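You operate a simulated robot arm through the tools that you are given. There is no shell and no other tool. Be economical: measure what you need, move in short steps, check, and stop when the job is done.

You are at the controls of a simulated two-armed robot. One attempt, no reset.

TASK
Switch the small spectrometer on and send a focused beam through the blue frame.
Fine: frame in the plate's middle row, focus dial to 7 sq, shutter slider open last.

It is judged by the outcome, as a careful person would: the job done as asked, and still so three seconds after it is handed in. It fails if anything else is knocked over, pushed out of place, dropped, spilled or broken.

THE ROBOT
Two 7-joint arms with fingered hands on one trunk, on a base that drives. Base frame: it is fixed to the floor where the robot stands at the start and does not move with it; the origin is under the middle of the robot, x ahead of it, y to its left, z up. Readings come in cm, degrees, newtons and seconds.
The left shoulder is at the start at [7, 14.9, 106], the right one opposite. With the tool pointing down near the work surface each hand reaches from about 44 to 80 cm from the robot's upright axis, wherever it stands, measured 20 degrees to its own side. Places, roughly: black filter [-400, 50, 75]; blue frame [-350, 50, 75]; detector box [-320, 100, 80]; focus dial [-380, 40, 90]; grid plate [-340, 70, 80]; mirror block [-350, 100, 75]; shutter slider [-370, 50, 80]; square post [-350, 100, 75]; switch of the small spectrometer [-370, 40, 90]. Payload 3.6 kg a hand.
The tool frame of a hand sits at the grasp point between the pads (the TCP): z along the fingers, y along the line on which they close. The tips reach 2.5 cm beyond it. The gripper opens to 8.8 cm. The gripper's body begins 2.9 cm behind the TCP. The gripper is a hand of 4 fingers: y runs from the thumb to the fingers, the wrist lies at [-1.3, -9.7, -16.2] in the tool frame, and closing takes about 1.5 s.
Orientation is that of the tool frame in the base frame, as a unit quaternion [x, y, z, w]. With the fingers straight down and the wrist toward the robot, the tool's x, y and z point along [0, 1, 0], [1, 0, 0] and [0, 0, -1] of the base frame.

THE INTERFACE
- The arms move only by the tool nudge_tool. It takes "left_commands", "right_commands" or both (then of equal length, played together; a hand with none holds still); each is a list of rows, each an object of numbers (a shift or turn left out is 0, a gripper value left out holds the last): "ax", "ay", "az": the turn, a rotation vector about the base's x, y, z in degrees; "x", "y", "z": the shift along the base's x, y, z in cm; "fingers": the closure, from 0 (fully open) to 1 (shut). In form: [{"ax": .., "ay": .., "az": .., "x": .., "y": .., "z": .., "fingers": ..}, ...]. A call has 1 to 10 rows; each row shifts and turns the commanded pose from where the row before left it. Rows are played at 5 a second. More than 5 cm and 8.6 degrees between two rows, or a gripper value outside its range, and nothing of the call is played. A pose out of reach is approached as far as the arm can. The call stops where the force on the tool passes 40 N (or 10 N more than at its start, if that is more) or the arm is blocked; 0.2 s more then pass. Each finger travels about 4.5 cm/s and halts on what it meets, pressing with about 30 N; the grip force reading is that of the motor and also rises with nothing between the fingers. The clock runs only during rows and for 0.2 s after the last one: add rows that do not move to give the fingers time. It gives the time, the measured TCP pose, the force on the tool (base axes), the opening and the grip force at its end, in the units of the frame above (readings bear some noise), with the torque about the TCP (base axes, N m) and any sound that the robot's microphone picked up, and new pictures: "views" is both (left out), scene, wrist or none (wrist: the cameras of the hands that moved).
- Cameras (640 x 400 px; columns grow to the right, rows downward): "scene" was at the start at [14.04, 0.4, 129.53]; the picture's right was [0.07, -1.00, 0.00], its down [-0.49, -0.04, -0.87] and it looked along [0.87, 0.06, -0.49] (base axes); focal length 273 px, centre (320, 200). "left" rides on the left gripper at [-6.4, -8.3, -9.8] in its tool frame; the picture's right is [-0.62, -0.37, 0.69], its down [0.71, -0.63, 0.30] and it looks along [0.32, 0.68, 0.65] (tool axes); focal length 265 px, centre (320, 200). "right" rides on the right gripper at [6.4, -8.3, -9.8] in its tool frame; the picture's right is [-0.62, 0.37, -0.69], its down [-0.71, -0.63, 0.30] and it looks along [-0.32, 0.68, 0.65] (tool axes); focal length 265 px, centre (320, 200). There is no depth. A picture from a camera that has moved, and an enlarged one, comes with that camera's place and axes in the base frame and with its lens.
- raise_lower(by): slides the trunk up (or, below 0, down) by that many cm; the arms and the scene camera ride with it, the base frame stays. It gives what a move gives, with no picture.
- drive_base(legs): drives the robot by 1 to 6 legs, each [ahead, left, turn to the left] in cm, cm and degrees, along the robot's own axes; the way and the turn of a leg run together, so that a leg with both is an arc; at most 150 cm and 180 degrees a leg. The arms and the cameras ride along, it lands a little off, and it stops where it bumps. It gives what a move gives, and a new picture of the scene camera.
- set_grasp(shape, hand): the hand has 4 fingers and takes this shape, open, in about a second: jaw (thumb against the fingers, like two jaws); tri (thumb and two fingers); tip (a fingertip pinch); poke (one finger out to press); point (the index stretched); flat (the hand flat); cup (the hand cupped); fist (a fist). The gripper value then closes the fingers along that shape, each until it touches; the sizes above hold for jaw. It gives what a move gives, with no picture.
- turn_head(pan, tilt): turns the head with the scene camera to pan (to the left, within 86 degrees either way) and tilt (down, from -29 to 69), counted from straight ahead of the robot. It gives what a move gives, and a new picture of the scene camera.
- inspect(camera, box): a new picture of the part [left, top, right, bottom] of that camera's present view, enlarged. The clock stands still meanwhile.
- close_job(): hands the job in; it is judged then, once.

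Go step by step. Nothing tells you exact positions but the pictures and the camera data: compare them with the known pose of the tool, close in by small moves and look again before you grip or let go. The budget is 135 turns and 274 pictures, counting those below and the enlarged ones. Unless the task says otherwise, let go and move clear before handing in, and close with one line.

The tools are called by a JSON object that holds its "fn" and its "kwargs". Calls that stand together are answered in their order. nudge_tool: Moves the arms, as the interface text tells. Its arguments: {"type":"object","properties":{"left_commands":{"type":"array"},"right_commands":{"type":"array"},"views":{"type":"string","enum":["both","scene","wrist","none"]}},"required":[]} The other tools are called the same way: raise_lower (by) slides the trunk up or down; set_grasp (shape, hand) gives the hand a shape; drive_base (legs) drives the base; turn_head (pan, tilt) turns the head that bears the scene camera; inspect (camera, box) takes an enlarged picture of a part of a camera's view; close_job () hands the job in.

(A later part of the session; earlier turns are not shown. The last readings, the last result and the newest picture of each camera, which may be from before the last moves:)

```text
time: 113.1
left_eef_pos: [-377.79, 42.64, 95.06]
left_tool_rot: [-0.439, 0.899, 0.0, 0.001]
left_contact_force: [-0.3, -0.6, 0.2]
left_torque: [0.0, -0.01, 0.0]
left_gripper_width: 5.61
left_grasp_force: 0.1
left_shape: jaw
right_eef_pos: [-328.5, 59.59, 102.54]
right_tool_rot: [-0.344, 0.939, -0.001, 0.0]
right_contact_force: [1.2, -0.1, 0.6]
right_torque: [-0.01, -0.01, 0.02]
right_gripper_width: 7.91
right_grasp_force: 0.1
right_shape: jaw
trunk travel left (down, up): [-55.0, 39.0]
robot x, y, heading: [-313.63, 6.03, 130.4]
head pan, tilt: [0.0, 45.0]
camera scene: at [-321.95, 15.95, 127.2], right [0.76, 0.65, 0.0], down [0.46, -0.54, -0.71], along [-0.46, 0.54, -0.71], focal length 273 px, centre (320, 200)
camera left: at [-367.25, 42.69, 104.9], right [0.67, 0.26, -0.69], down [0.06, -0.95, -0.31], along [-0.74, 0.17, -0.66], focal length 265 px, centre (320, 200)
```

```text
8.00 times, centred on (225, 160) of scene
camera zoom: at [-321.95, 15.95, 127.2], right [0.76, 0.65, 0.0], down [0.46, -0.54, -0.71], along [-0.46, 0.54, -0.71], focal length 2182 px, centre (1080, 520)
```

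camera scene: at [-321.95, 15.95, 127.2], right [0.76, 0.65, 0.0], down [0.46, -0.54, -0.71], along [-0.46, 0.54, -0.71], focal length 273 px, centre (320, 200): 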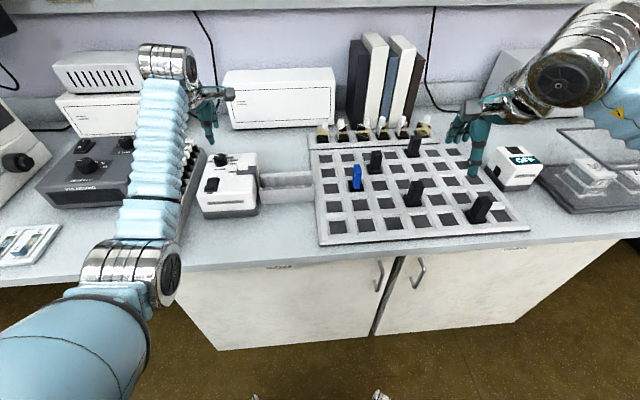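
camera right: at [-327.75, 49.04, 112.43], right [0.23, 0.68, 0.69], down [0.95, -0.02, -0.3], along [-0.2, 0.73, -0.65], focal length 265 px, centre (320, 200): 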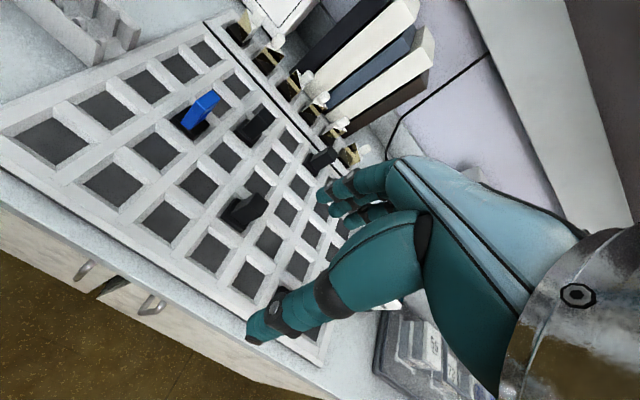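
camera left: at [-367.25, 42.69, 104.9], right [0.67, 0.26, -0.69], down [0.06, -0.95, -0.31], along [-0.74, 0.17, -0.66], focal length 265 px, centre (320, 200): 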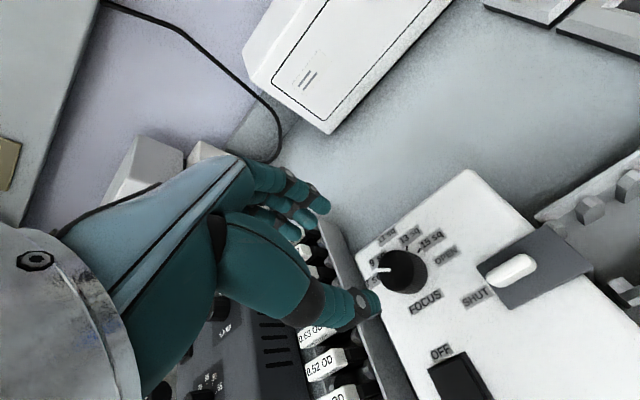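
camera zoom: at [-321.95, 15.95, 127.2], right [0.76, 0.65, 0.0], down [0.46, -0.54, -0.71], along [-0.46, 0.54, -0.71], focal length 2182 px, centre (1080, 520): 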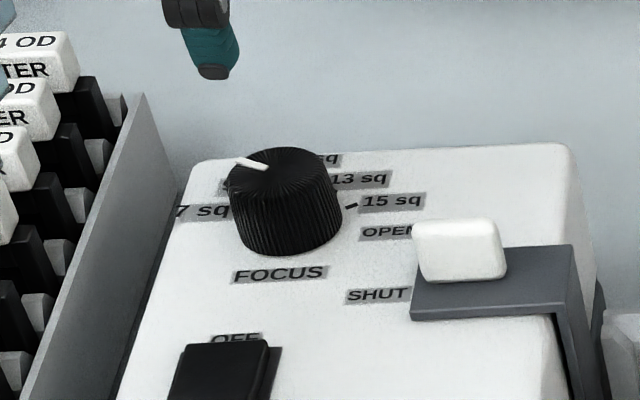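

The pointer reads about 154° and the 15 and 13 ticks extrapolate 7 sq to 154°, so the dial is set. Next is the rocker switch: I'll raise the hand, turn it back to neutral and take the poke shape.

{"fn": "nudge_tool", "kwargs": {"left_commands": [{"z": 4}, {"z": 3, "az": -6}, {"x": 4, "y": -4}, {"x": 4, "y": -4}], "views": "none"}}

{"fn": "set_grasp", "kwargs": {"shape": "poke", "hand": "left"}}

{"fn": "nudge_tool", "kwargs": {"left_commands": [{"fingers": 0}, {}]}}

{"fn": "inspect", "kwargs": {"camera": "scene", "box": [160, 80, 280, 220]}}

```text
refused: row 3 steps farther than a row can; nothing moved
```

```text
time: 114.0
left_eef_pos: [-377.78, 42.63, 94.98]
left_tool_rot: [-0.441, 0.897, 0.0, 0.001]
left_contact_force: [-0.3, 0.4, -0.2]
left_torque: [-0.01, 0.05, -0.04]
left_gripper_width: 0.0
left_grasp_force: 0.1
left_shape: poke
right_eef_pos: [-328.37, 59.63, 102.56]
right_tool_rot: [-0.344, 0.939, -0.001, -0.001]
right_contact_force: [0.0, -0.4, -1.2]
right_torque: [-0.03, -0.02, 0.0]
right_gripper_width: 7.93
right_grasp_force: 0.1
right_shape: jaw
trunk travel left (down, up): [-55.0, 39.0]
robot x, y, heading: [-313.79, 6.31, 130.2]
head pan, tilt: [0.0, 45.0]
```

```text
time: 114.6
left_eef_pos: [-377.85, 42.58, 94.94]
left_tool_rot: [-0.44, 0.898, 0.001, 0.0]
left_contact_force: [0.7, -0.4, -0.6]
left_torque: [0.03, -0.02, -0.03]
left_gripper_width: 0.0
left_grasp_force: 0.1
left_shape: poke
right_eef_pos: [-328.33, 59.65, 102.48]
right_tool_rot: [-0.345, 0.939, 0.001, 0.0]
right_contact_force: [-0.5, -0.6, 0.4]
right_torque: [-0.02, 0.02, 0.0]
right_gripper_width: 7.91
right_grasp_force: 0.1
right_shape: jaw
trunk travel left (down, up): [-55.0, 39.0]
robot x, y, heading: [-313.47, 6.47, 130.7]
head pan, tilt: [0.0, 45.0]
camera scene: at [-321.92, 15.97, 127.2], right [0.76, 0.65, 0.0], down [0.46, -0.54, -0.71], along [-0.46, 0.54, -0.71], focal length 273 px, centre (320, 200)
camera left: at [-367.25, 42.73, 104.91], right [0.67, 0.27, -0.69], down [0.06, -0.95, -0.31], along [-0.74, 0.16, -0.66], focal length 265 px, centre (320, 200)
```

scene: 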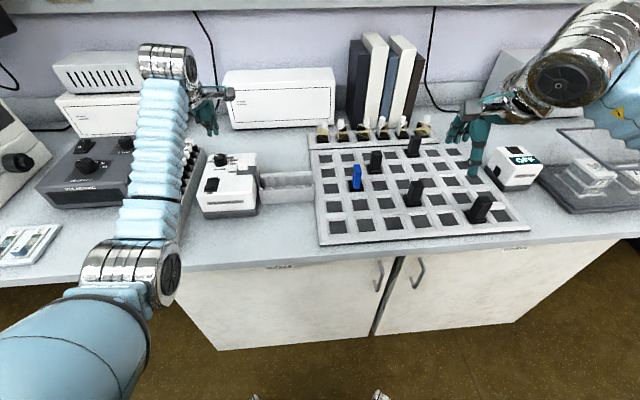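
left: 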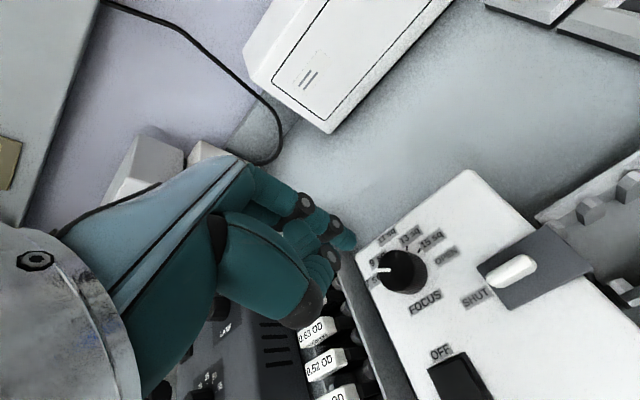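

```text
2.86 times, centred on (220, 150) of scene
camera zoom: at [-321.92, 15.97, 127.2], right [0.76, 0.65, 0.0], down [0.46, -0.54, -0.71], along [-0.46, 0.54, -0.71], focal length 779 px, centre (606, 343)
```

zoom: 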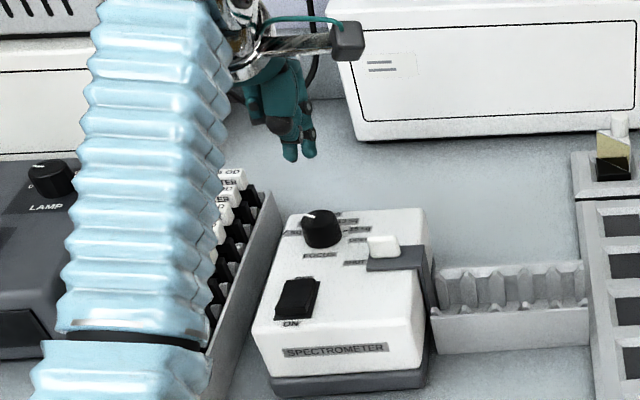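

{"fn": "inspect", "kwargs": {"camera": "left", "box": [220, 150, 400, 340]}}

{"fn": "inspect", "kwargs": {"camera": "scene", "box": [180, 80, 230, 140]}}

```text
2.11 times, centred on (310, 245) of left
camera zoom: at [-367.25, 42.73, 104.91], right [0.67, 0.27, -0.69], down [0.06, -0.95, -0.31], along [-0.74, 0.16, -0.66], focal length 559 px, centre (341, 105)
```

zoom: 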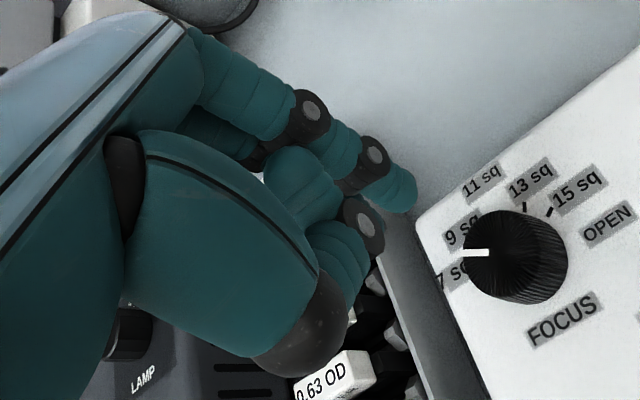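

```text
6.67 times, centred on (205, 110) of scene
camera zoom: at [-321.92, 15.97, 127.2], right [0.76, 0.65, 0.0], down [0.46, -0.54, -0.71], along [-0.46, 0.54, -0.71], focal length 1819 px, centre (1087, 800)
```

zoom: 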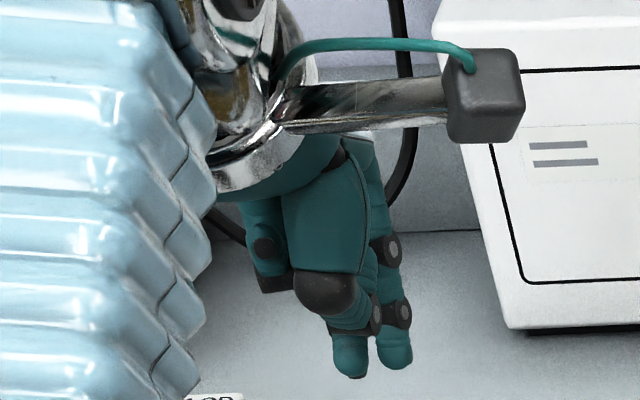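

The index tip is about (0.1,0.75,-2.7) from the TCP. The switch's ON end should be near (-369.5,34), so I'll move above it and look.

{"fn": "nudge_tool", "kwargs": {"left_commands": [{"x": 2.7, "y": -3, "az": -4}, {"x": 2.7, "y": -3, "az": -4}, {"x": 2.7, "y": -3}, {}]}}

{"fn": "inspect", "kwargs": {"camera": "left", "box": [300, 150, 540, 390]}}

{"fn": "inspect", "kwargs": {"camera": "scene", "box": [180, 120, 270, 200]}}

```text
time: 115.6
left_eef_pos: [-369.45, 33.64, 94.97]
left_tool_rot: [-0.376, 0.927, -0.002, 0.001]
left_contact_force: [-0.8, 0.0, 0.1]
left_torque: [-0.04, -0.03, -0.04]
left_gripper_width: 0.0
left_grasp_force: 0.1
left_shape: poke
right_eef_pos: [-328.43, 59.67, 102.53]
right_tool_rot: [-0.345, 0.938, -0.001, 0.001]
right_contact_force: [0.8, 0.4, 0.2]
right_torque: [-0.04, -0.02, 0.0]
right_gripper_width: 7.93
right_grasp_force: 0.1
right_shape: jaw
trunk travel left (down, up): [-55.0, 39.0]
robot x, y, heading: [-313.64, 5.96, 130.5]
head pan, tilt: [0.0, 45.0]
camera scene: at [-321.96, 16.04, 127.2], right [0.76, 0.65, 0.0], down [0.46, -0.54, -0.71], along [-0.46, 0.54, -0.71], focal length 273 px, centre (320, 200)
camera left: at [-359.15, 32.25, 104.83], right [0.7, 0.17, -0.69], down [-0.07, -0.95, -0.3], along [-0.71, 0.26, -0.66], focal length 265 px, centre (320, 200)
```

scene: 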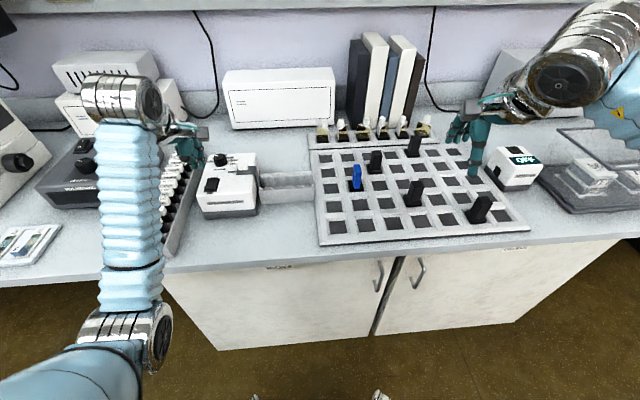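
left: 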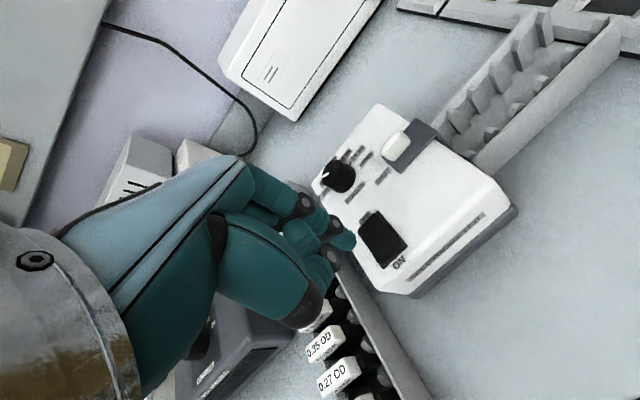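

```text
1.67 times, centred on (420, 270) of left
camera zoom: at [-359.15, 32.25, 104.83], right [0.7, 0.17, -0.69], down [-0.07, -0.95, -0.3], along [-0.71, 0.26, -0.66], focal length 442 px, centre (153, 83)
```

zoom: 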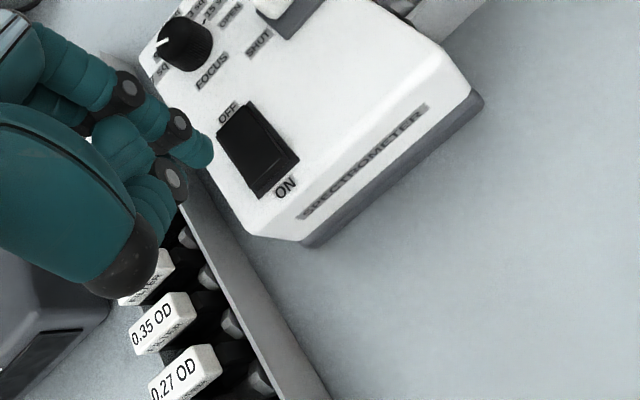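

```text
5.00 times, centred on (225, 160) of scene
camera zoom: at [-321.96, 16.04, 127.2], right [0.76, 0.65, 0.0], down [0.46, -0.54, -0.71], along [-0.46, 0.54, -0.71], focal length 1364 px, centre (795, 400)
```

zoom: 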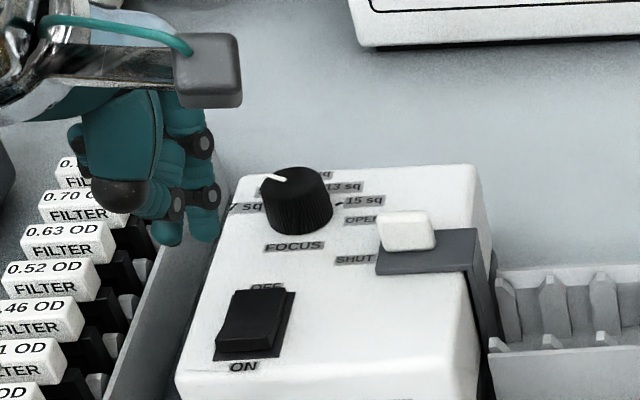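

Both cameras put the ON end at about (-370.9,35.1). I'll align the index tip over it and lower to just above.

{"fn": "nudge_tool", "kwargs": {"left_commands": [{"x": -1.45, "y": 0.75}, {"z": -2.5}, {"z": -2}, {}]}}

{"fn": "inspect", "kwargs": {"camera": "left", "box": [270, 180, 470, 340]}}

{"fn": "inspect", "kwargs": {"camera": "scene", "box": [180, 140, 250, 210]}}

```text
time: 116.6
left_eef_pos: [-370.84, 34.49, 90.44]
left_tool_rot: [-0.377, 0.926, 0.001, 0.001]
left_contact_force: [0.1, 0.8, -0.7]
left_torque: [0.02, 0.01, -0.01]
left_gripper_width: 0.0
left_grasp_force: 0.0
left_shape: poke
right_eef_pos: [-328.4, 59.73, 102.55]
right_tool_rot: [-0.345, 0.939, -0.001, 0.001]
right_contact_force: [-0.2, 0.3, 0.2]
right_torque: [0.03, 0.01, 0.02]
right_gripper_width: 7.93
right_grasp_force: 0.1
right_shape: jaw
trunk travel left (down, up): [-55.0, 39.0]
robot x, y, heading: [-313.68, 6.29, 130.4]
head pan, tilt: [0.0, 45.0]
camera scene: at [-321.93, 16.01, 127.2], right [0.76, 0.65, 0.0], down [0.46, -0.54, -0.71], along [-0.46, 0.54, -0.71], focal length 273 px, centre (320, 200)
camera left: at [-360.57, 32.97, 100.34], right [0.7, 0.17, -0.69], down [-0.07, -0.95, -0.31], along [-0.71, 0.26, -0.65], focal length 265 px, centre (320, 200)
```

scene: 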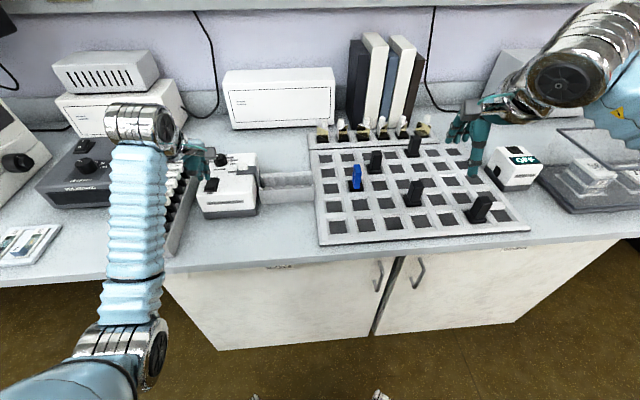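
left: 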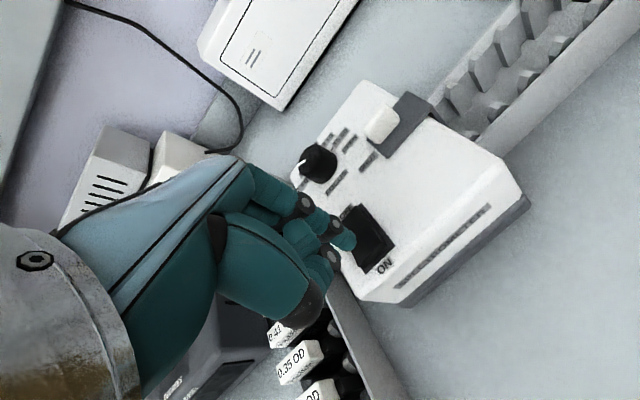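

```text
2.50 times, centred on (370, 260) of left
camera zoom: at [-360.57, 32.97, 100.34], right [0.7, 0.17, -0.69], down [-0.07, -0.95, -0.31], along [-0.71, 0.26, -0.65], focal length 664 px, centre (195, 50)
```

zoom: 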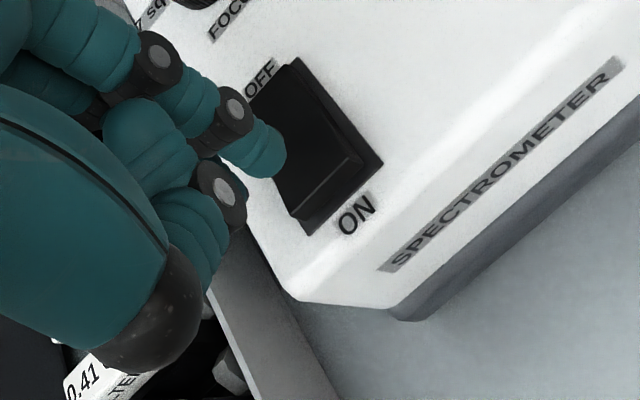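

```text
5.71 times, centred on (215, 175) of scene
camera zoom: at [-321.93, 16.01, 127.2], right [0.76, 0.65, 0.0], down [0.46, -0.54, -0.71], along [-0.46, 0.54, -0.71], focal length 1559 px, centre (920, 343)
```

zoom: 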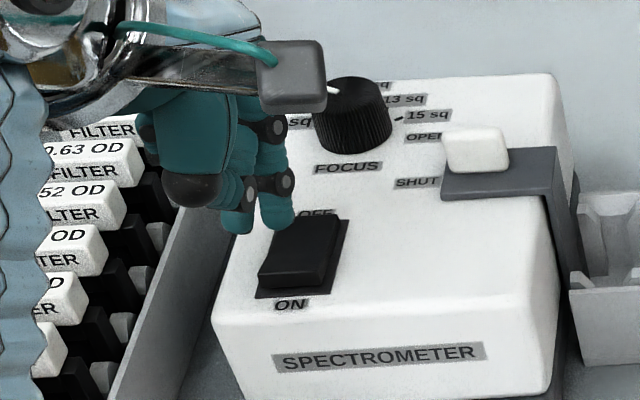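

The tip will land on the raised front (ON) end. I'll shift slightly inward and press down gradually.

{"fn": "nudge_tool", "kwargs": {"left_commands": [{"x": -0.15, "y": 0.2, "z": -1}, {"z": -0.6}, {"z": -0.4}, {"z": -0.3}, {"z": -0.3}]}}

{"fn": "inspect", "kwargs": {"camera": "scene", "box": [180, 140, 250, 210]}}

```text
time: 117.8
left_eef_pos: [-371.13, 34.7, 87.87]
left_tool_rot: [-0.376, 0.927, 0.0, 0.001]
left_contact_force: [-0.6, 0.4, -0.5]
left_torque: [0.01, 0.0, 0.01]
left_gripper_width: 0.0
left_grasp_force: 0.1
left_shape: poke
right_eef_pos: [-328.42, 59.7, 102.5]
right_tool_rot: [-0.345, 0.939, 0.0, 0.0]
right_contact_force: [0.2, 0.0, -0.3]
right_torque: [-0.01, 0.03, -0.02]
right_gripper_width: 7.92
right_grasp_force: 0.1
right_shape: jaw
trunk travel left (down, up): [-55.0, 39.0]
robot x, y, heading: [-313.61, 6.15, 130.7]
head pan, tilt: [0.0, 45.0]
camera scene: at [-321.91, 15.96, 127.21], right [0.76, 0.65, 0.0], down [0.46, -0.54, -0.71], along [-0.46, 0.54, -0.71], focal length 273 px, centre (320, 200)
camera left: at [-360.76, 33.23, 97.82], right [0.7, 0.17, -0.69], down [-0.07, -0.95, -0.3], along [-0.71, 0.26, -0.66], focal length 265 px, centre (320, 200)
```

scene: 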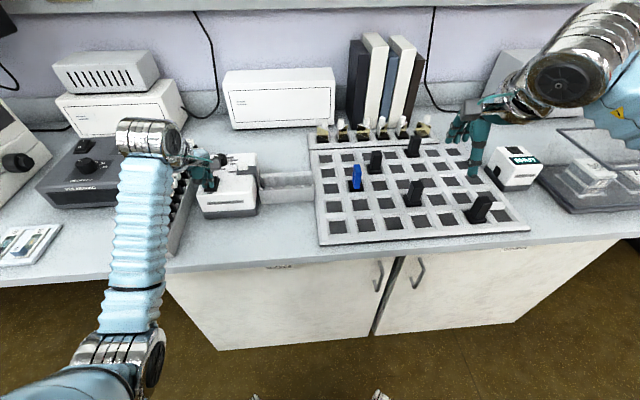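
left: 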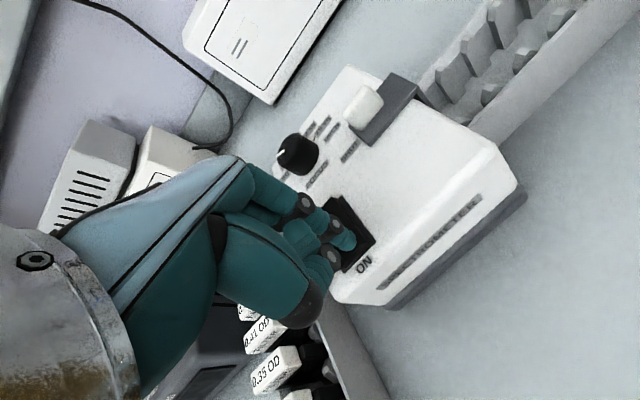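

```text
5.71 times, centred on (215, 175) of scene
camera zoom: at [-321.91, 15.96, 127.21], right [0.76, 0.65, 0.0], down [0.46, -0.54, -0.71], along [-0.46, 0.54, -0.71], focal length 1559 px, centre (920, 343)
```

zoom: 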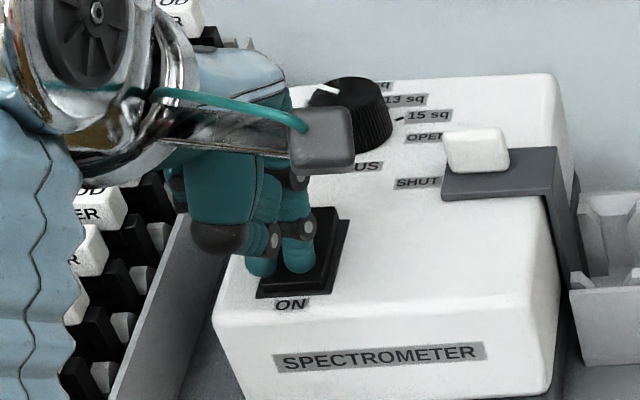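

No contact yet, with the tip near z 85.2. I'll keep pressing in small steps.

{"fn": "nudge_tool", "kwargs": {"left_commands": [{"z": -0.3}, {"z": -0.3}, {"z": -0.3}, {"z": -0.3}]}}

{"fn": "inspect", "kwargs": {"camera": "scene", "box": [180, 140, 250, 210]}}

{"fn": "inspect", "kwargs": {"camera": "scene", "box": [480, 135, 560, 200]}}

```text
time: 118.8
left_eef_pos: [-370.89, 34.57, 87.72]
left_tool_rot: [-0.376, 0.926, 0.011, -0.003]
left_contact_force: [-5.8, 2.5, 37.3]
left_torque: [0.28, 0.15, 0.03]
left_gripper_width: 0.0
left_grasp_force: 0.1
left_shape: poke
right_eef_pos: [-328.03, 59.33, 102.63]
right_tool_rot: [-0.346, 0.938, 0.002, -0.001]
right_contact_force: [0.2, 0.1, -0.2]
right_torque: [0.01, -0.03, 0.0]
right_gripper_width: 7.91
right_grasp_force: 0.1
right_shape: jaw
trunk travel left (down, up): [-55.0, 39.0]
robot x, y, heading: [-313.22, 6.13, 130.6]
head pan, tilt: [0.0, 45.0]
camera scene: at [-321.46, 15.71, 127.32], right [0.76, 0.65, 0.0], down [0.46, -0.54, -0.71], along [-0.46, 0.54, -0.7], focal length 273 px, centre (320, 200)
camera left: at [-360.5, 32.97, 97.37], right [0.69, 0.18, -0.7], down [-0.08, -0.94, -0.32], along [-0.72, 0.27, -0.64], focal length 265 px, centre (320, 200)
```

scene: 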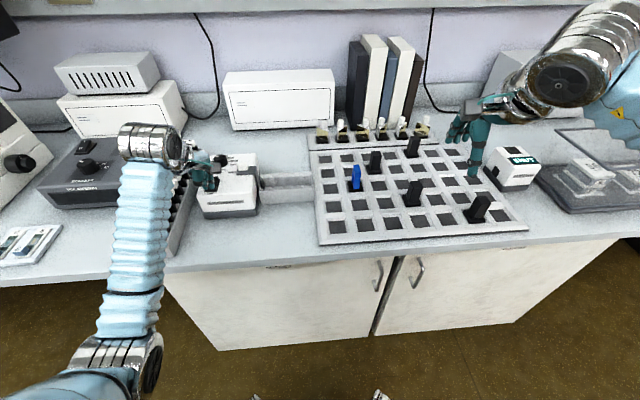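
left: 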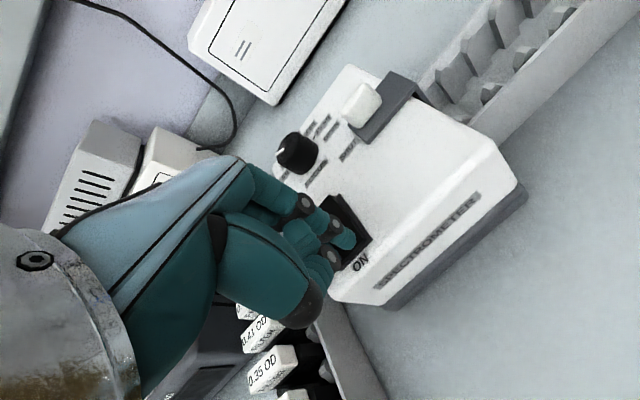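

```text
5.71 times, centred on (215, 175) of scene
camera zoom: at [-321.46, 15.71, 127.32], right [0.76, 0.65, 0.0], down [0.46, -0.54, -0.71], along [-0.46, 0.54, -0.7], focal length 1559 px, centre (920, 343)
```

zoom: 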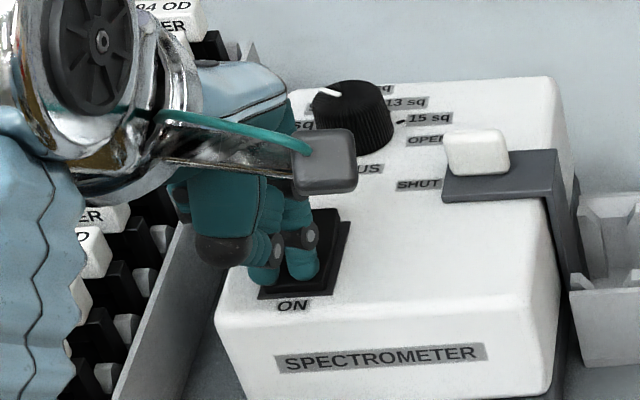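

```text
6.15 times, centred on (520, 168) of scene
camera zoom: at [-321.46, 15.71, 127.32], right [0.76, 0.65, 0.0], down [0.46, -0.54, -0.71], along [-0.46, 0.54, -0.7], focal length 1679 px, centre (-911, 400)
```

zoom: 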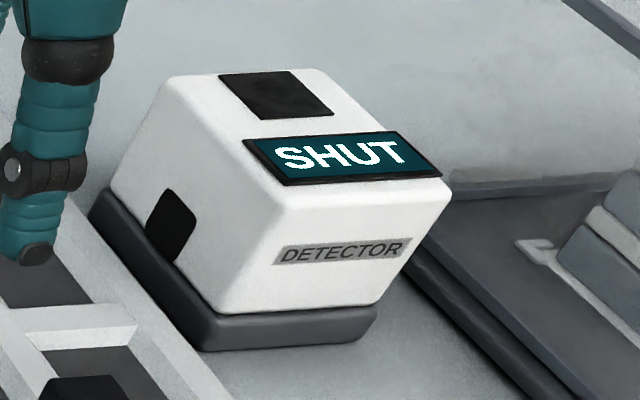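

The detector now reads SHUT, so the spectrometer is on. I'll lift off and move toward the shutter slider.

{"fn": "nudge_tool", "kwargs": {"left_commands": [{"z": 2}, {"z": 3}, {"x": 3, "y": 2.6}, {}]}}

{"fn": "inspect", "kwargs": {"camera": "left", "box": [280, 120, 480, 300]}}

{"fn": "inspect", "kwargs": {"camera": "scene", "box": [195, 140, 265, 200]}}

```text
time: 119.8
left_eef_pos: [-368.02, 36.94, 91.49]
left_tool_rot: [-0.376, 0.927, -0.001, 0.001]
left_contact_force: [-1.2, -0.6, 0.0]
left_torque: [0.03, -0.01, 0.01]
left_gripper_width: 0.01
left_grasp_force: 0.1
left_shape: poke
right_eef_pos: [-328.4, 59.57, 102.56]
right_tool_rot: [-0.346, 0.938, -0.001, 0.001]
right_contact_force: [-0.8, -0.7, 0.5]
right_torque: [0.01, 0.0, 0.03]
right_gripper_width: 7.92
right_grasp_force: 0.0
right_shape: jaw
trunk travel left (down, up): [-55.0, 39.0]
robot x, y, heading: [-313.12, 6.27, 130.8]
head pan, tilt: [0.0, 45.0]
camera scene: at [-322.05, 15.9, 127.19], right [0.76, 0.65, 0.0], down [0.46, -0.54, -0.71], along [-0.46, 0.54, -0.71], focal length 273 px, centre (320, 200)
camera left: at [-357.73, 35.52, 101.48], right [0.7, 0.17, -0.69], down [-0.07, -0.95, -0.3], along [-0.71, 0.26, -0.66], focal length 265 px, centre (320, 200)
```

scene: 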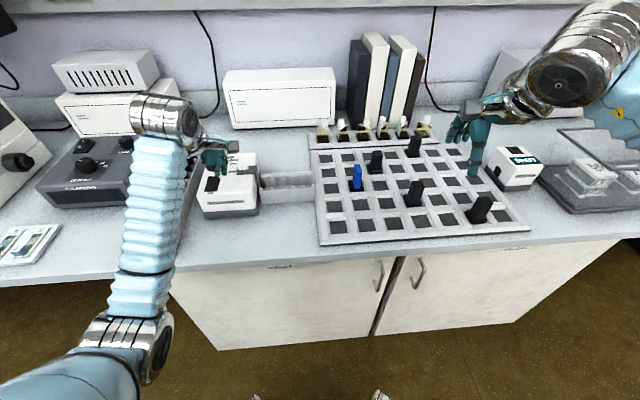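
left: 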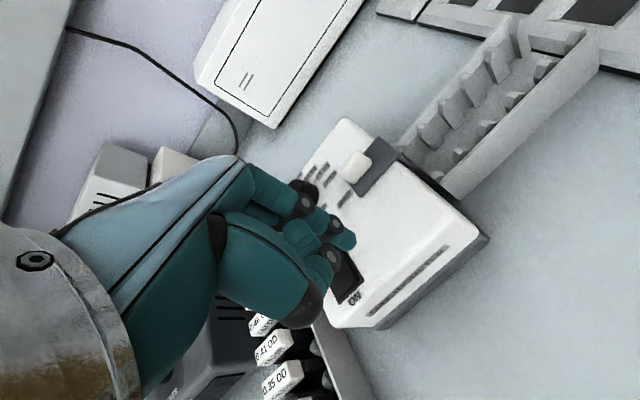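

```text
2.22 times, centred on (380, 210) of left
camera zoom: at [-357.73, 35.52, 101.48], right [0.7, 0.17, -0.69], down [-0.07, -0.95, -0.3], along [-0.71, 0.26, -0.66], focal length 590 px, centre (187, 178)
```

zoom: 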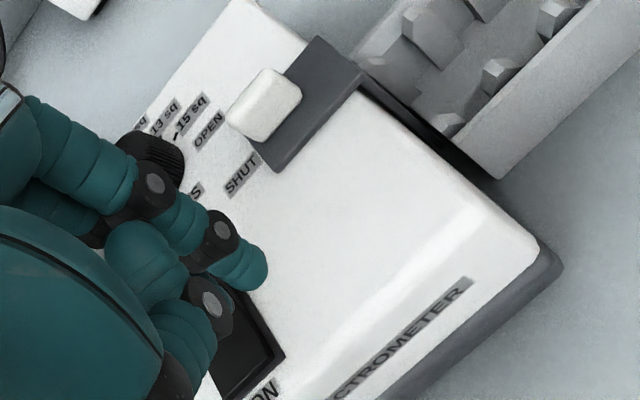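

```text
6.67 times, centred on (230, 170) of scene
camera zoom: at [-322.05, 15.9, 127.19], right [0.76, 0.65, 0.0], down [0.46, -0.54, -0.71], along [-0.46, 0.54, -0.71], focal length 1819 px, centre (920, 400)
```

zoom: 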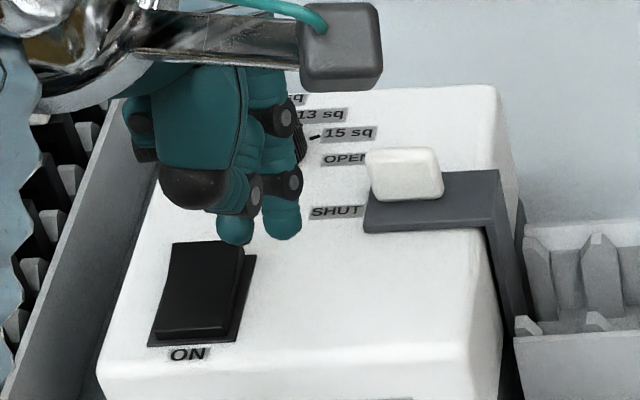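

The slider knob's near face is at about (-370.6,43.6). I'll place the fingertip 2.5 cm short of it and look before lowering.

{"fn": "nudge_tool", "kwargs": {"left_commands": [{"x": -0.25, "y": 2.2}, {"x": -0.25, "y": 2.2}, {"z": -1.2}, {}]}}

{"fn": "inspect", "kwargs": {"camera": "left", "box": [280, 150, 480, 320]}}

{"fn": "inspect", "kwargs": {"camera": "scene", "box": [195, 140, 265, 200]}}

```text
time: 120.8
left_eef_pos: [-368.64, 41.57, 90.46]
left_tool_rot: [-0.376, 0.927, 0.0, 0.0]
left_contact_force: [0.2, 0.0, 0.8]
left_torque: [-0.04, -0.01, -0.01]
left_gripper_width: 0.01
left_grasp_force: 0.0
left_shape: poke
right_eef_pos: [-328.45, 59.76, 102.47]
right_tool_rot: [-0.343, 0.939, -0.001, 0.0]
right_contact_force: [-0.2, 1.0, -0.1]
right_torque: [-0.01, 0.02, 0.02]
right_gripper_width: 7.87
right_grasp_force: 0.0
right_shape: jaw
trunk travel left (down, up): [-55.0, 39.0]
robot x, y, heading: [-313.07, 6.04, 130.4]
head pan, tilt: [0.0, 45.0]
camera scene: at [-321.96, 16.05, 127.19], right [0.76, 0.65, 0.0], down [0.46, -0.54, -0.71], along [-0.46, 0.54, -0.71], focal length 273 px, centre (320, 200)
camera left: at [-358.24, 40.2, 100.37], right [0.7, 0.17, -0.69], down [-0.07, -0.95, -0.3], along [-0.71, 0.26, -0.66], focal length 265 px, centre (320, 200)
```

scene: 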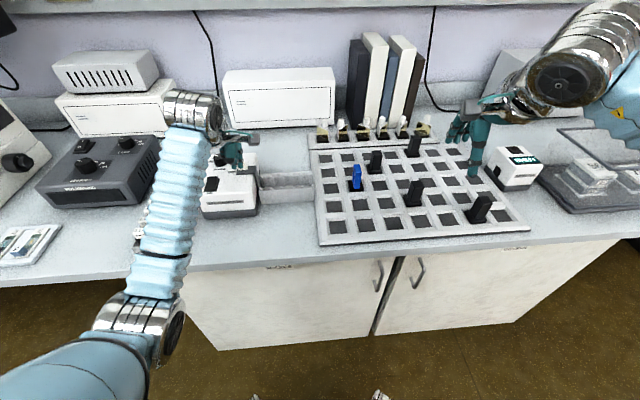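
left: 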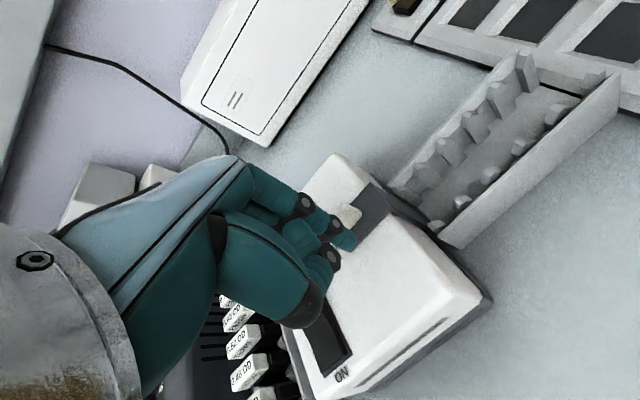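

```text
2.35 times, centred on (380, 235) of left
camera zoom: at [-358.24, 40.2, 100.37], right [0.7, 0.17, -0.69], down [-0.07, -0.95, -0.3], along [-0.71, 0.26, -0.66], focal length 624 px, centre (179, 118)
```

zoom: 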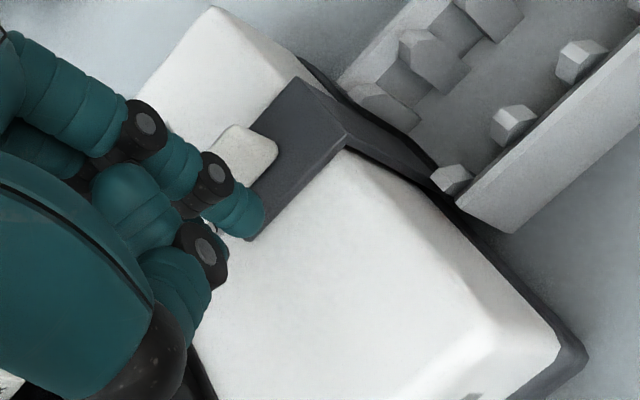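

```text
6.67 times, centred on (230, 170) of scene
camera zoom: at [-321.96, 16.05, 127.19], right [0.76, 0.65, 0.0], down [0.46, -0.54, -0.71], along [-0.46, 0.54, -0.71], focal length 1819 px, centre (920, 400)
```

zoom: 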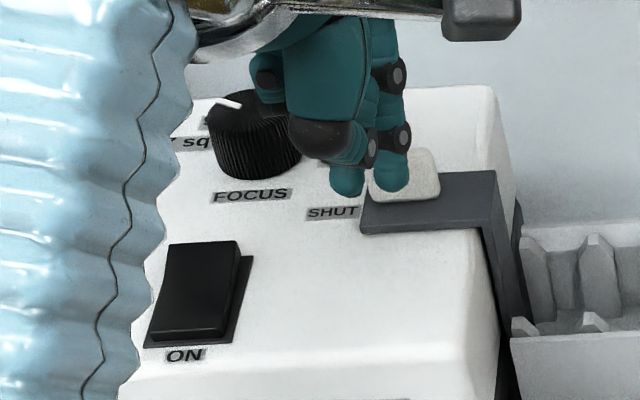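

The tip is just short of the knob. I'll back off 0.5 cm, descend to knob height and check.

{"fn": "nudge_tool", "kwargs": {"left_commands": [{"x": 0.4, "y": -0.3}, {"z": -1}, {"z": -0.7}, {"z": -0.5}, {}]}}

{"fn": "inspect", "kwargs": {"camera": "left", "box": [280, 150, 480, 320]}}

{"fn": "inspect", "kwargs": {"camera": "scene", "box": [195, 140, 265, 200]}}

```text
time: 122.0
left_eef_pos: [-368.1, 41.35, 88.29]
left_tool_rot: [-0.377, 0.926, 0.0, 0.0]
left_contact_force: [-0.6, 0.0, 0.4]
left_torque: [0.0, 0.0, 0.01]
left_gripper_width: 0.02
left_grasp_force: 0.0
left_shape: poke
right_eef_pos: [-328.37, 59.7, 102.5]
right_tool_rot: [-0.344, 0.939, 0.0, 0.001]
right_contact_force: [0.0, -0.7, 0.5]
right_torque: [-0.04, -0.05, 0.0]
right_gripper_width: 7.92
right_grasp_force: 0.0
right_shape: jaw
trunk travel left (down, up): [-55.0, 39.0]
robot x, y, heading: [-313.43, 6.39, 130.5]
head pan, tilt: [0.0, 45.0]
camera scene: at [-321.92, 15.98, 127.2], right [0.76, 0.65, 0.0], down [0.46, -0.54, -0.71], along [-0.46, 0.54, -0.71], focal length 273 px, centre (320, 200)
camera left: at [-357.88, 39.95, 98.24], right [0.7, 0.17, -0.69], down [-0.07, -0.95, -0.3], along [-0.71, 0.26, -0.66], focal length 265 px, centre (320, 200)
```

scene: 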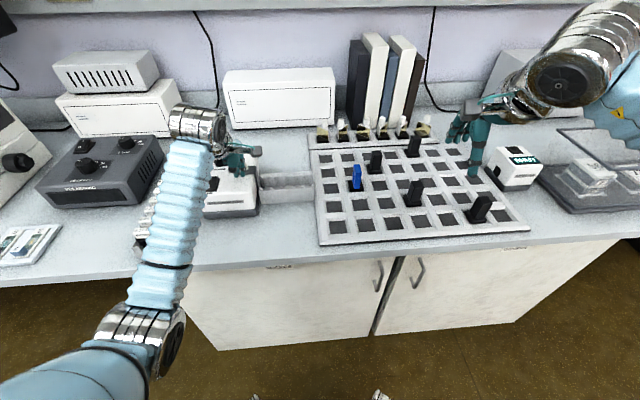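
left: 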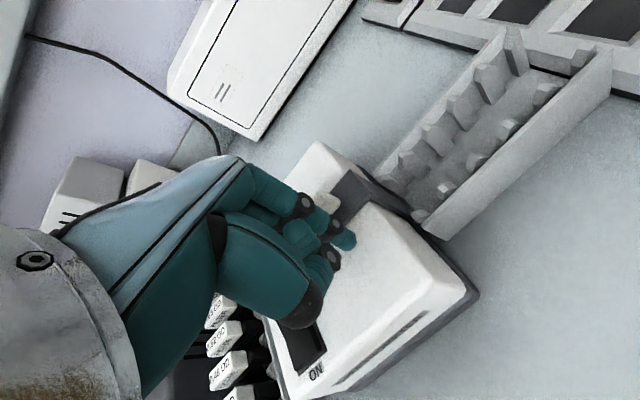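

```text
2.35 times, centred on (380, 235) of left
camera zoom: at [-357.88, 39.95, 98.24], right [0.7, 0.17, -0.69], down [-0.07, -0.95, -0.3], along [-0.71, 0.26, -0.66], focal length 624 px, centre (179, 118)
```

zoom: 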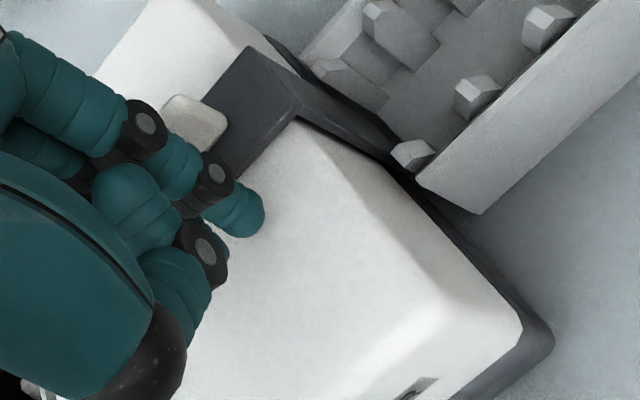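

```text
6.67 times, centred on (230, 170) of scene
camera zoom: at [-321.92, 15.98, 127.2], right [0.76, 0.65, 0.0], down [0.46, -0.54, -0.71], along [-0.46, 0.54, -0.71], focal length 1819 px, centre (920, 400)
```

zoom: 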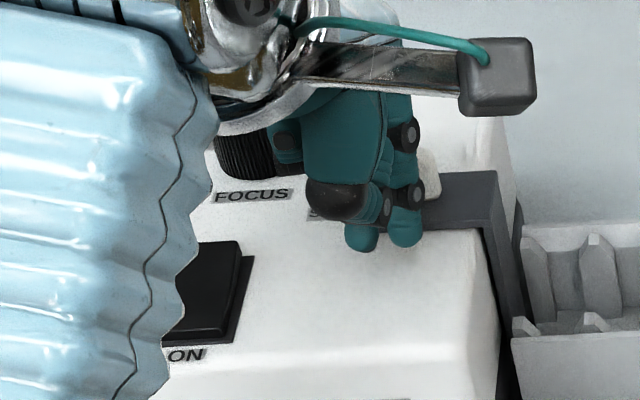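

The tip is at slider height in front of the knob. I'll push it away along the slot in small steps.

{"fn": "nudge_tool", "kwargs": {"left_commands": [{"x": -0.36, "y": 0.35}, {"x": -0.36, "y": 0.35}, {"x": -0.36, "y": 0.35}, {"x": -0.36, "y": 0.35}, {"x": -0.36, "y": 0.35}]}}

{"fn": "inspect", "kwargs": {"camera": "left", "box": [280, 150, 480, 320]}}

{"fn": "inspect", "kwargs": {"camera": "scene", "box": [195, 140, 265, 200]}}

```text
time: 123.2
left_eef_pos: [-370.12, 43.2, 88.24]
left_tool_rot: [-0.377, 0.926, -0.001, 0.001]
left_contact_force: [0.2, -1.1, 0.7]
left_torque: [0.03, -0.01, 0.0]
left_gripper_width: 0.02
left_grasp_force: 0.0
left_shape: poke
right_eef_pos: [-328.29, 59.65, 102.51]
right_tool_rot: [-0.346, 0.938, -0.001, 0.0]
right_contact_force: [-0.5, 0.7, 0.2]
right_torque: [0.0, 0.03, -0.02]
right_gripper_width: 7.92
right_grasp_force: 0.0
right_shape: jaw
trunk travel left (down, up): [-55.0, 39.0]
robot x, y, heading: [-313.52, 6.38, 130.4]
head pan, tilt: [0.0, 45.0]
camera scene: at [-321.95, 16.02, 127.2], right [0.76, 0.65, 0.0], down [0.46, -0.54, -0.71], along [-0.46, 0.54, -0.71], focal length 273 px, centre (320, 200)
camera left: at [-359.75, 41.8, 98.19], right [0.7, 0.17, -0.69], down [-0.07, -0.95, -0.3], along [-0.71, 0.26, -0.66], focal length 265 px, centre (320, 200)
```

scene: 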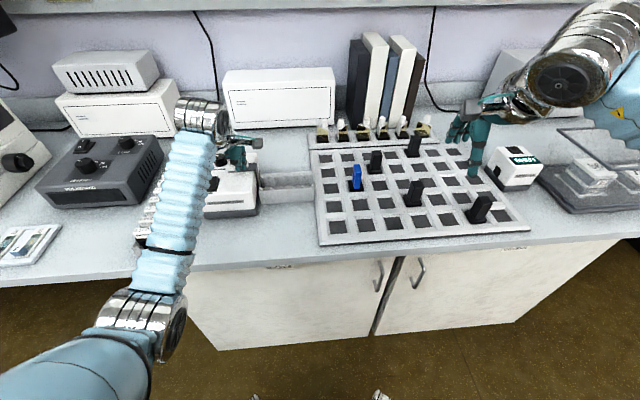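
left: 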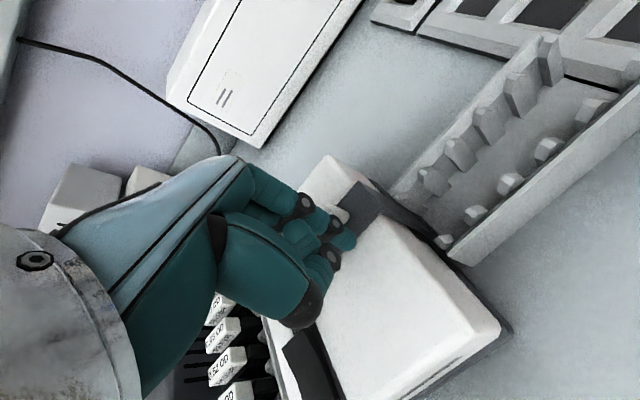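

```text
2.35 times, centred on (380, 235) of left
camera zoom: at [-359.75, 41.8, 98.19], right [0.7, 0.17, -0.69], down [-0.07, -0.95, -0.3], along [-0.71, 0.26, -0.66], focal length 624 px, centre (179, 118)
```

zoom: 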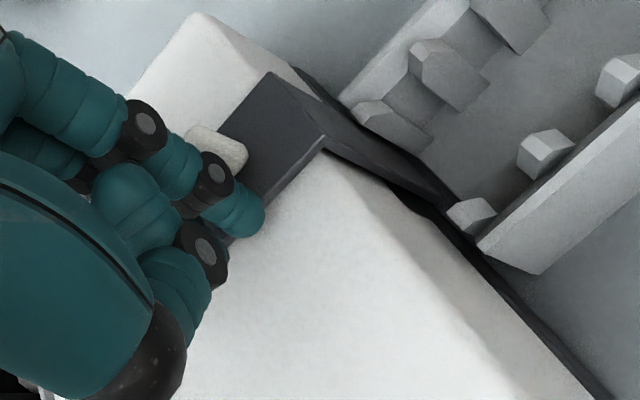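

```text
6.67 times, centred on (230, 170) of scene
camera zoom: at [-321.95, 16.02, 127.2], right [0.76, 0.65, 0.0], down [0.46, -0.54, -0.71], along [-0.46, 0.54, -0.71], focal length 1819 px, centre (920, 400)
```

zoom: 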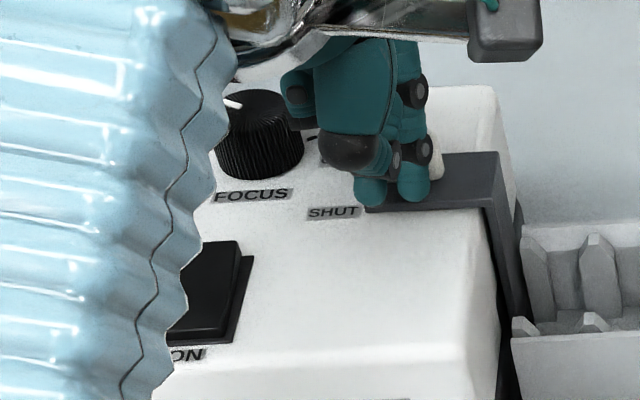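

The slider bracket is moving with little force. I'll keep pushing.

{"fn": "nudge_tool", "kwargs": {"left_commands": [{"x": -0.3, "y": 0.3}, {"x": -0.3, "y": 0.3}, {"x": -0.3, "y": 0.3}, {"x": -0.2, "y": 0.2}], "views": "none"}}

{"fn": "inspect", "kwargs": {"camera": "scene", "box": [195, 140, 265, 200]}}

{"fn": "inspect", "kwargs": {"camera": "scene", "box": [480, 135, 560, 200]}}

```text
time: 124.2
left_eef_pos: [-371.08, 44.19, 88.33]
left_tool_rot: [-0.376, 0.927, 0.001, 0.001]
left_contact_force: [0.0, -0.7, 0.4]
left_torque: [0.0, 0.03, 0.0]
left_gripper_width: 0.0
left_grasp_force: 0.1
left_shape: poke
right_eef_pos: [-328.41, 59.56, 102.57]
right_tool_rot: [-0.345, 0.939, 0.0, 0.0]
right_contact_force: [0.3, 0.4, 0.2]
right_torque: [-0.01, 0.01, 0.02]
right_gripper_width: 7.93
right_grasp_force: 0.1
right_shape: jaw
trunk travel left (down, up): [-55.0, 39.0]
robot x, y, heading: [-313.48, 6.18, 130.4]
head pan, tilt: [0.0, 45.0]
```

```text
6.67 times, centred on (230, 170) of scene
camera zoom: at [-321.91, 15.99, 127.2], right [0.76, 0.65, 0.0], down [0.46, -0.54, -0.71], along [-0.46, 0.54, -0.71], focal length 1819 px, centre (920, 400)
```

zoom: 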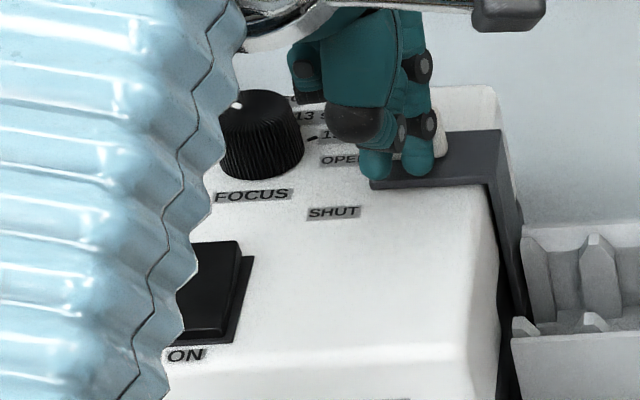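

```text
6.15 times, centred on (520, 168) of scene
camera zoom: at [-321.91, 15.99, 127.2], right [0.76, 0.65, 0.0], down [0.46, -0.54, -0.71], along [-0.46, 0.54, -0.71], focal length 1679 px, centre (-911, 400)
```

zoom: 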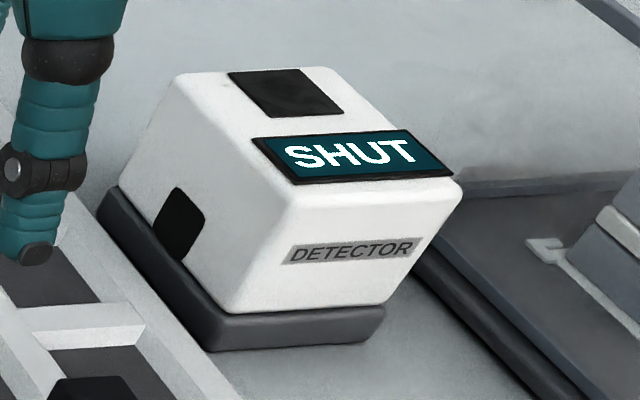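

It is nearly at OPEN, but the detector still says SHUT. I'll push a bit more.

{"fn": "nudge_tool", "kwargs": {"left_commands": [{"x": -0.22, "y": 0.22}, {"x": -0.22, "y": 0.22}, {"x": -0.22, "y": 0.22}], "views": "none"}}

{"fn": "inspect", "kwargs": {"camera": "scene", "box": [195, 140, 265, 200]}}

{"fn": "inspect", "kwargs": {"camera": "scene", "box": [480, 135, 560, 200]}}

```text
time: 125.0
left_eef_pos: [-371.75, 44.87, 88.53]
left_tool_rot: [-0.376, 0.927, 0.0, 0.001]
left_contact_force: [0.0, -0.4, -0.2]
left_torque: [0.03, 0.01, -0.03]
left_gripper_width: 0.0
left_grasp_force: 0.1
left_shape: poke
right_eef_pos: [-328.35, 59.58, 102.59]
right_tool_rot: [-0.346, 0.938, -0.001, 0.0]
right_contact_force: [0.2, 0.6, -0.3]
right_torque: [0.01, 0.01, 0.01]
right_gripper_width: 7.9
right_grasp_force: 0.1
right_shape: jaw
trunk travel left (down, up): [-55.0, 39.0]
robot x, y, heading: [-313.2, 6.2, 130.5]
head pan, tilt: [0.0, 45.0]
```

```text
6.67 times, centred on (230, 170) of scene
camera zoom: at [-321.92, 15.97, 127.2], right [0.76, 0.65, 0.0], down [0.46, -0.54, -0.71], along [-0.46, 0.54, -0.71], focal length 1819 px, centre (920, 400)
```

zoom: 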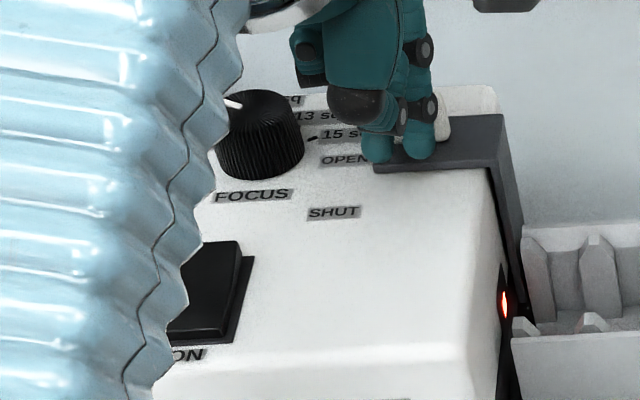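

```text
6.15 times, centred on (520, 168) of scene
camera zoom: at [-321.92, 15.97, 127.2], right [0.76, 0.65, 0.0], down [0.46, -0.54, -0.71], along [-0.46, 0.54, -0.71], focal length 1679 px, centre (-911, 400)
```

zoom: 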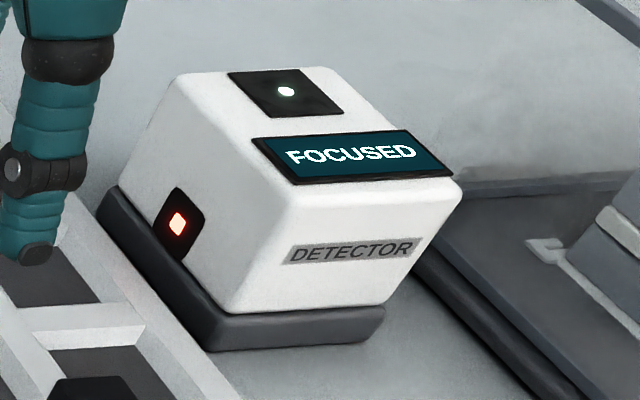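

The detector reads FOCUSED with the beam spot on it. I'll make sure the slider is fully open with a small extra push, then withdraw.

{"fn": "nudge_tool", "kwargs": {"left_commands": [{"x": -0.2, "y": 0.2}, {"x": -0.1, "y": 0.1}, {}], "views": "none"}}

{"fn": "inspect", "kwargs": {"camera": "scene", "box": [195, 140, 265, 200]}}

```text
time: 125.8
left_eef_pos: [-372.06, 45.11, 88.36]
left_tool_rot: [-0.376, 0.927, 0.0, 0.001]
left_contact_force: [0.8, -1.8, 0.6]
left_torque: [-0.02, -0.03, 0.02]
left_gripper_width: 0.0
left_grasp_force: 0.0
left_shape: poke
right_eef_pos: [-328.24, 59.62, 102.55]
right_tool_rot: [-0.344, 0.939, 0.0, 0.0]
right_contact_force: [0.7, -0.7, 0.3]
right_torque: [0.0, 0.01, -0.01]
right_gripper_width: 7.89
right_grasp_force: 0.1
right_shape: jaw
trunk travel left (down, up): [-55.0, 39.0]
robot x, y, heading: [-313.44, 6.32, 130.4]
head pan, tilt: [0.0, 45.0]
```

```text
6.67 times, centred on (230, 170) of scene
camera zoom: at [-321.87, 15.95, 127.21], right [0.76, 0.65, 0.0], down [0.46, -0.54, -0.71], along [-0.46, 0.54, -0.71], focal length 1819 px, centre (920, 400)
```

zoom: 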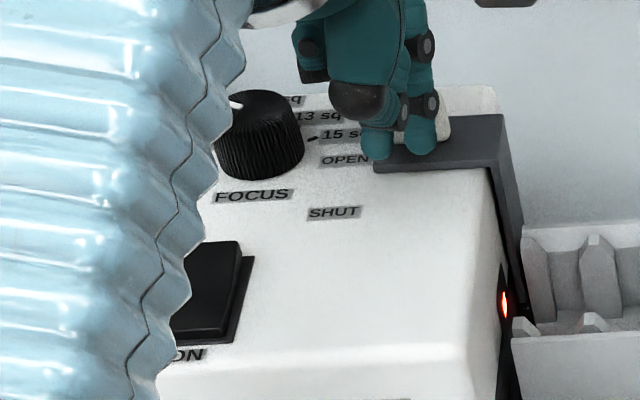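

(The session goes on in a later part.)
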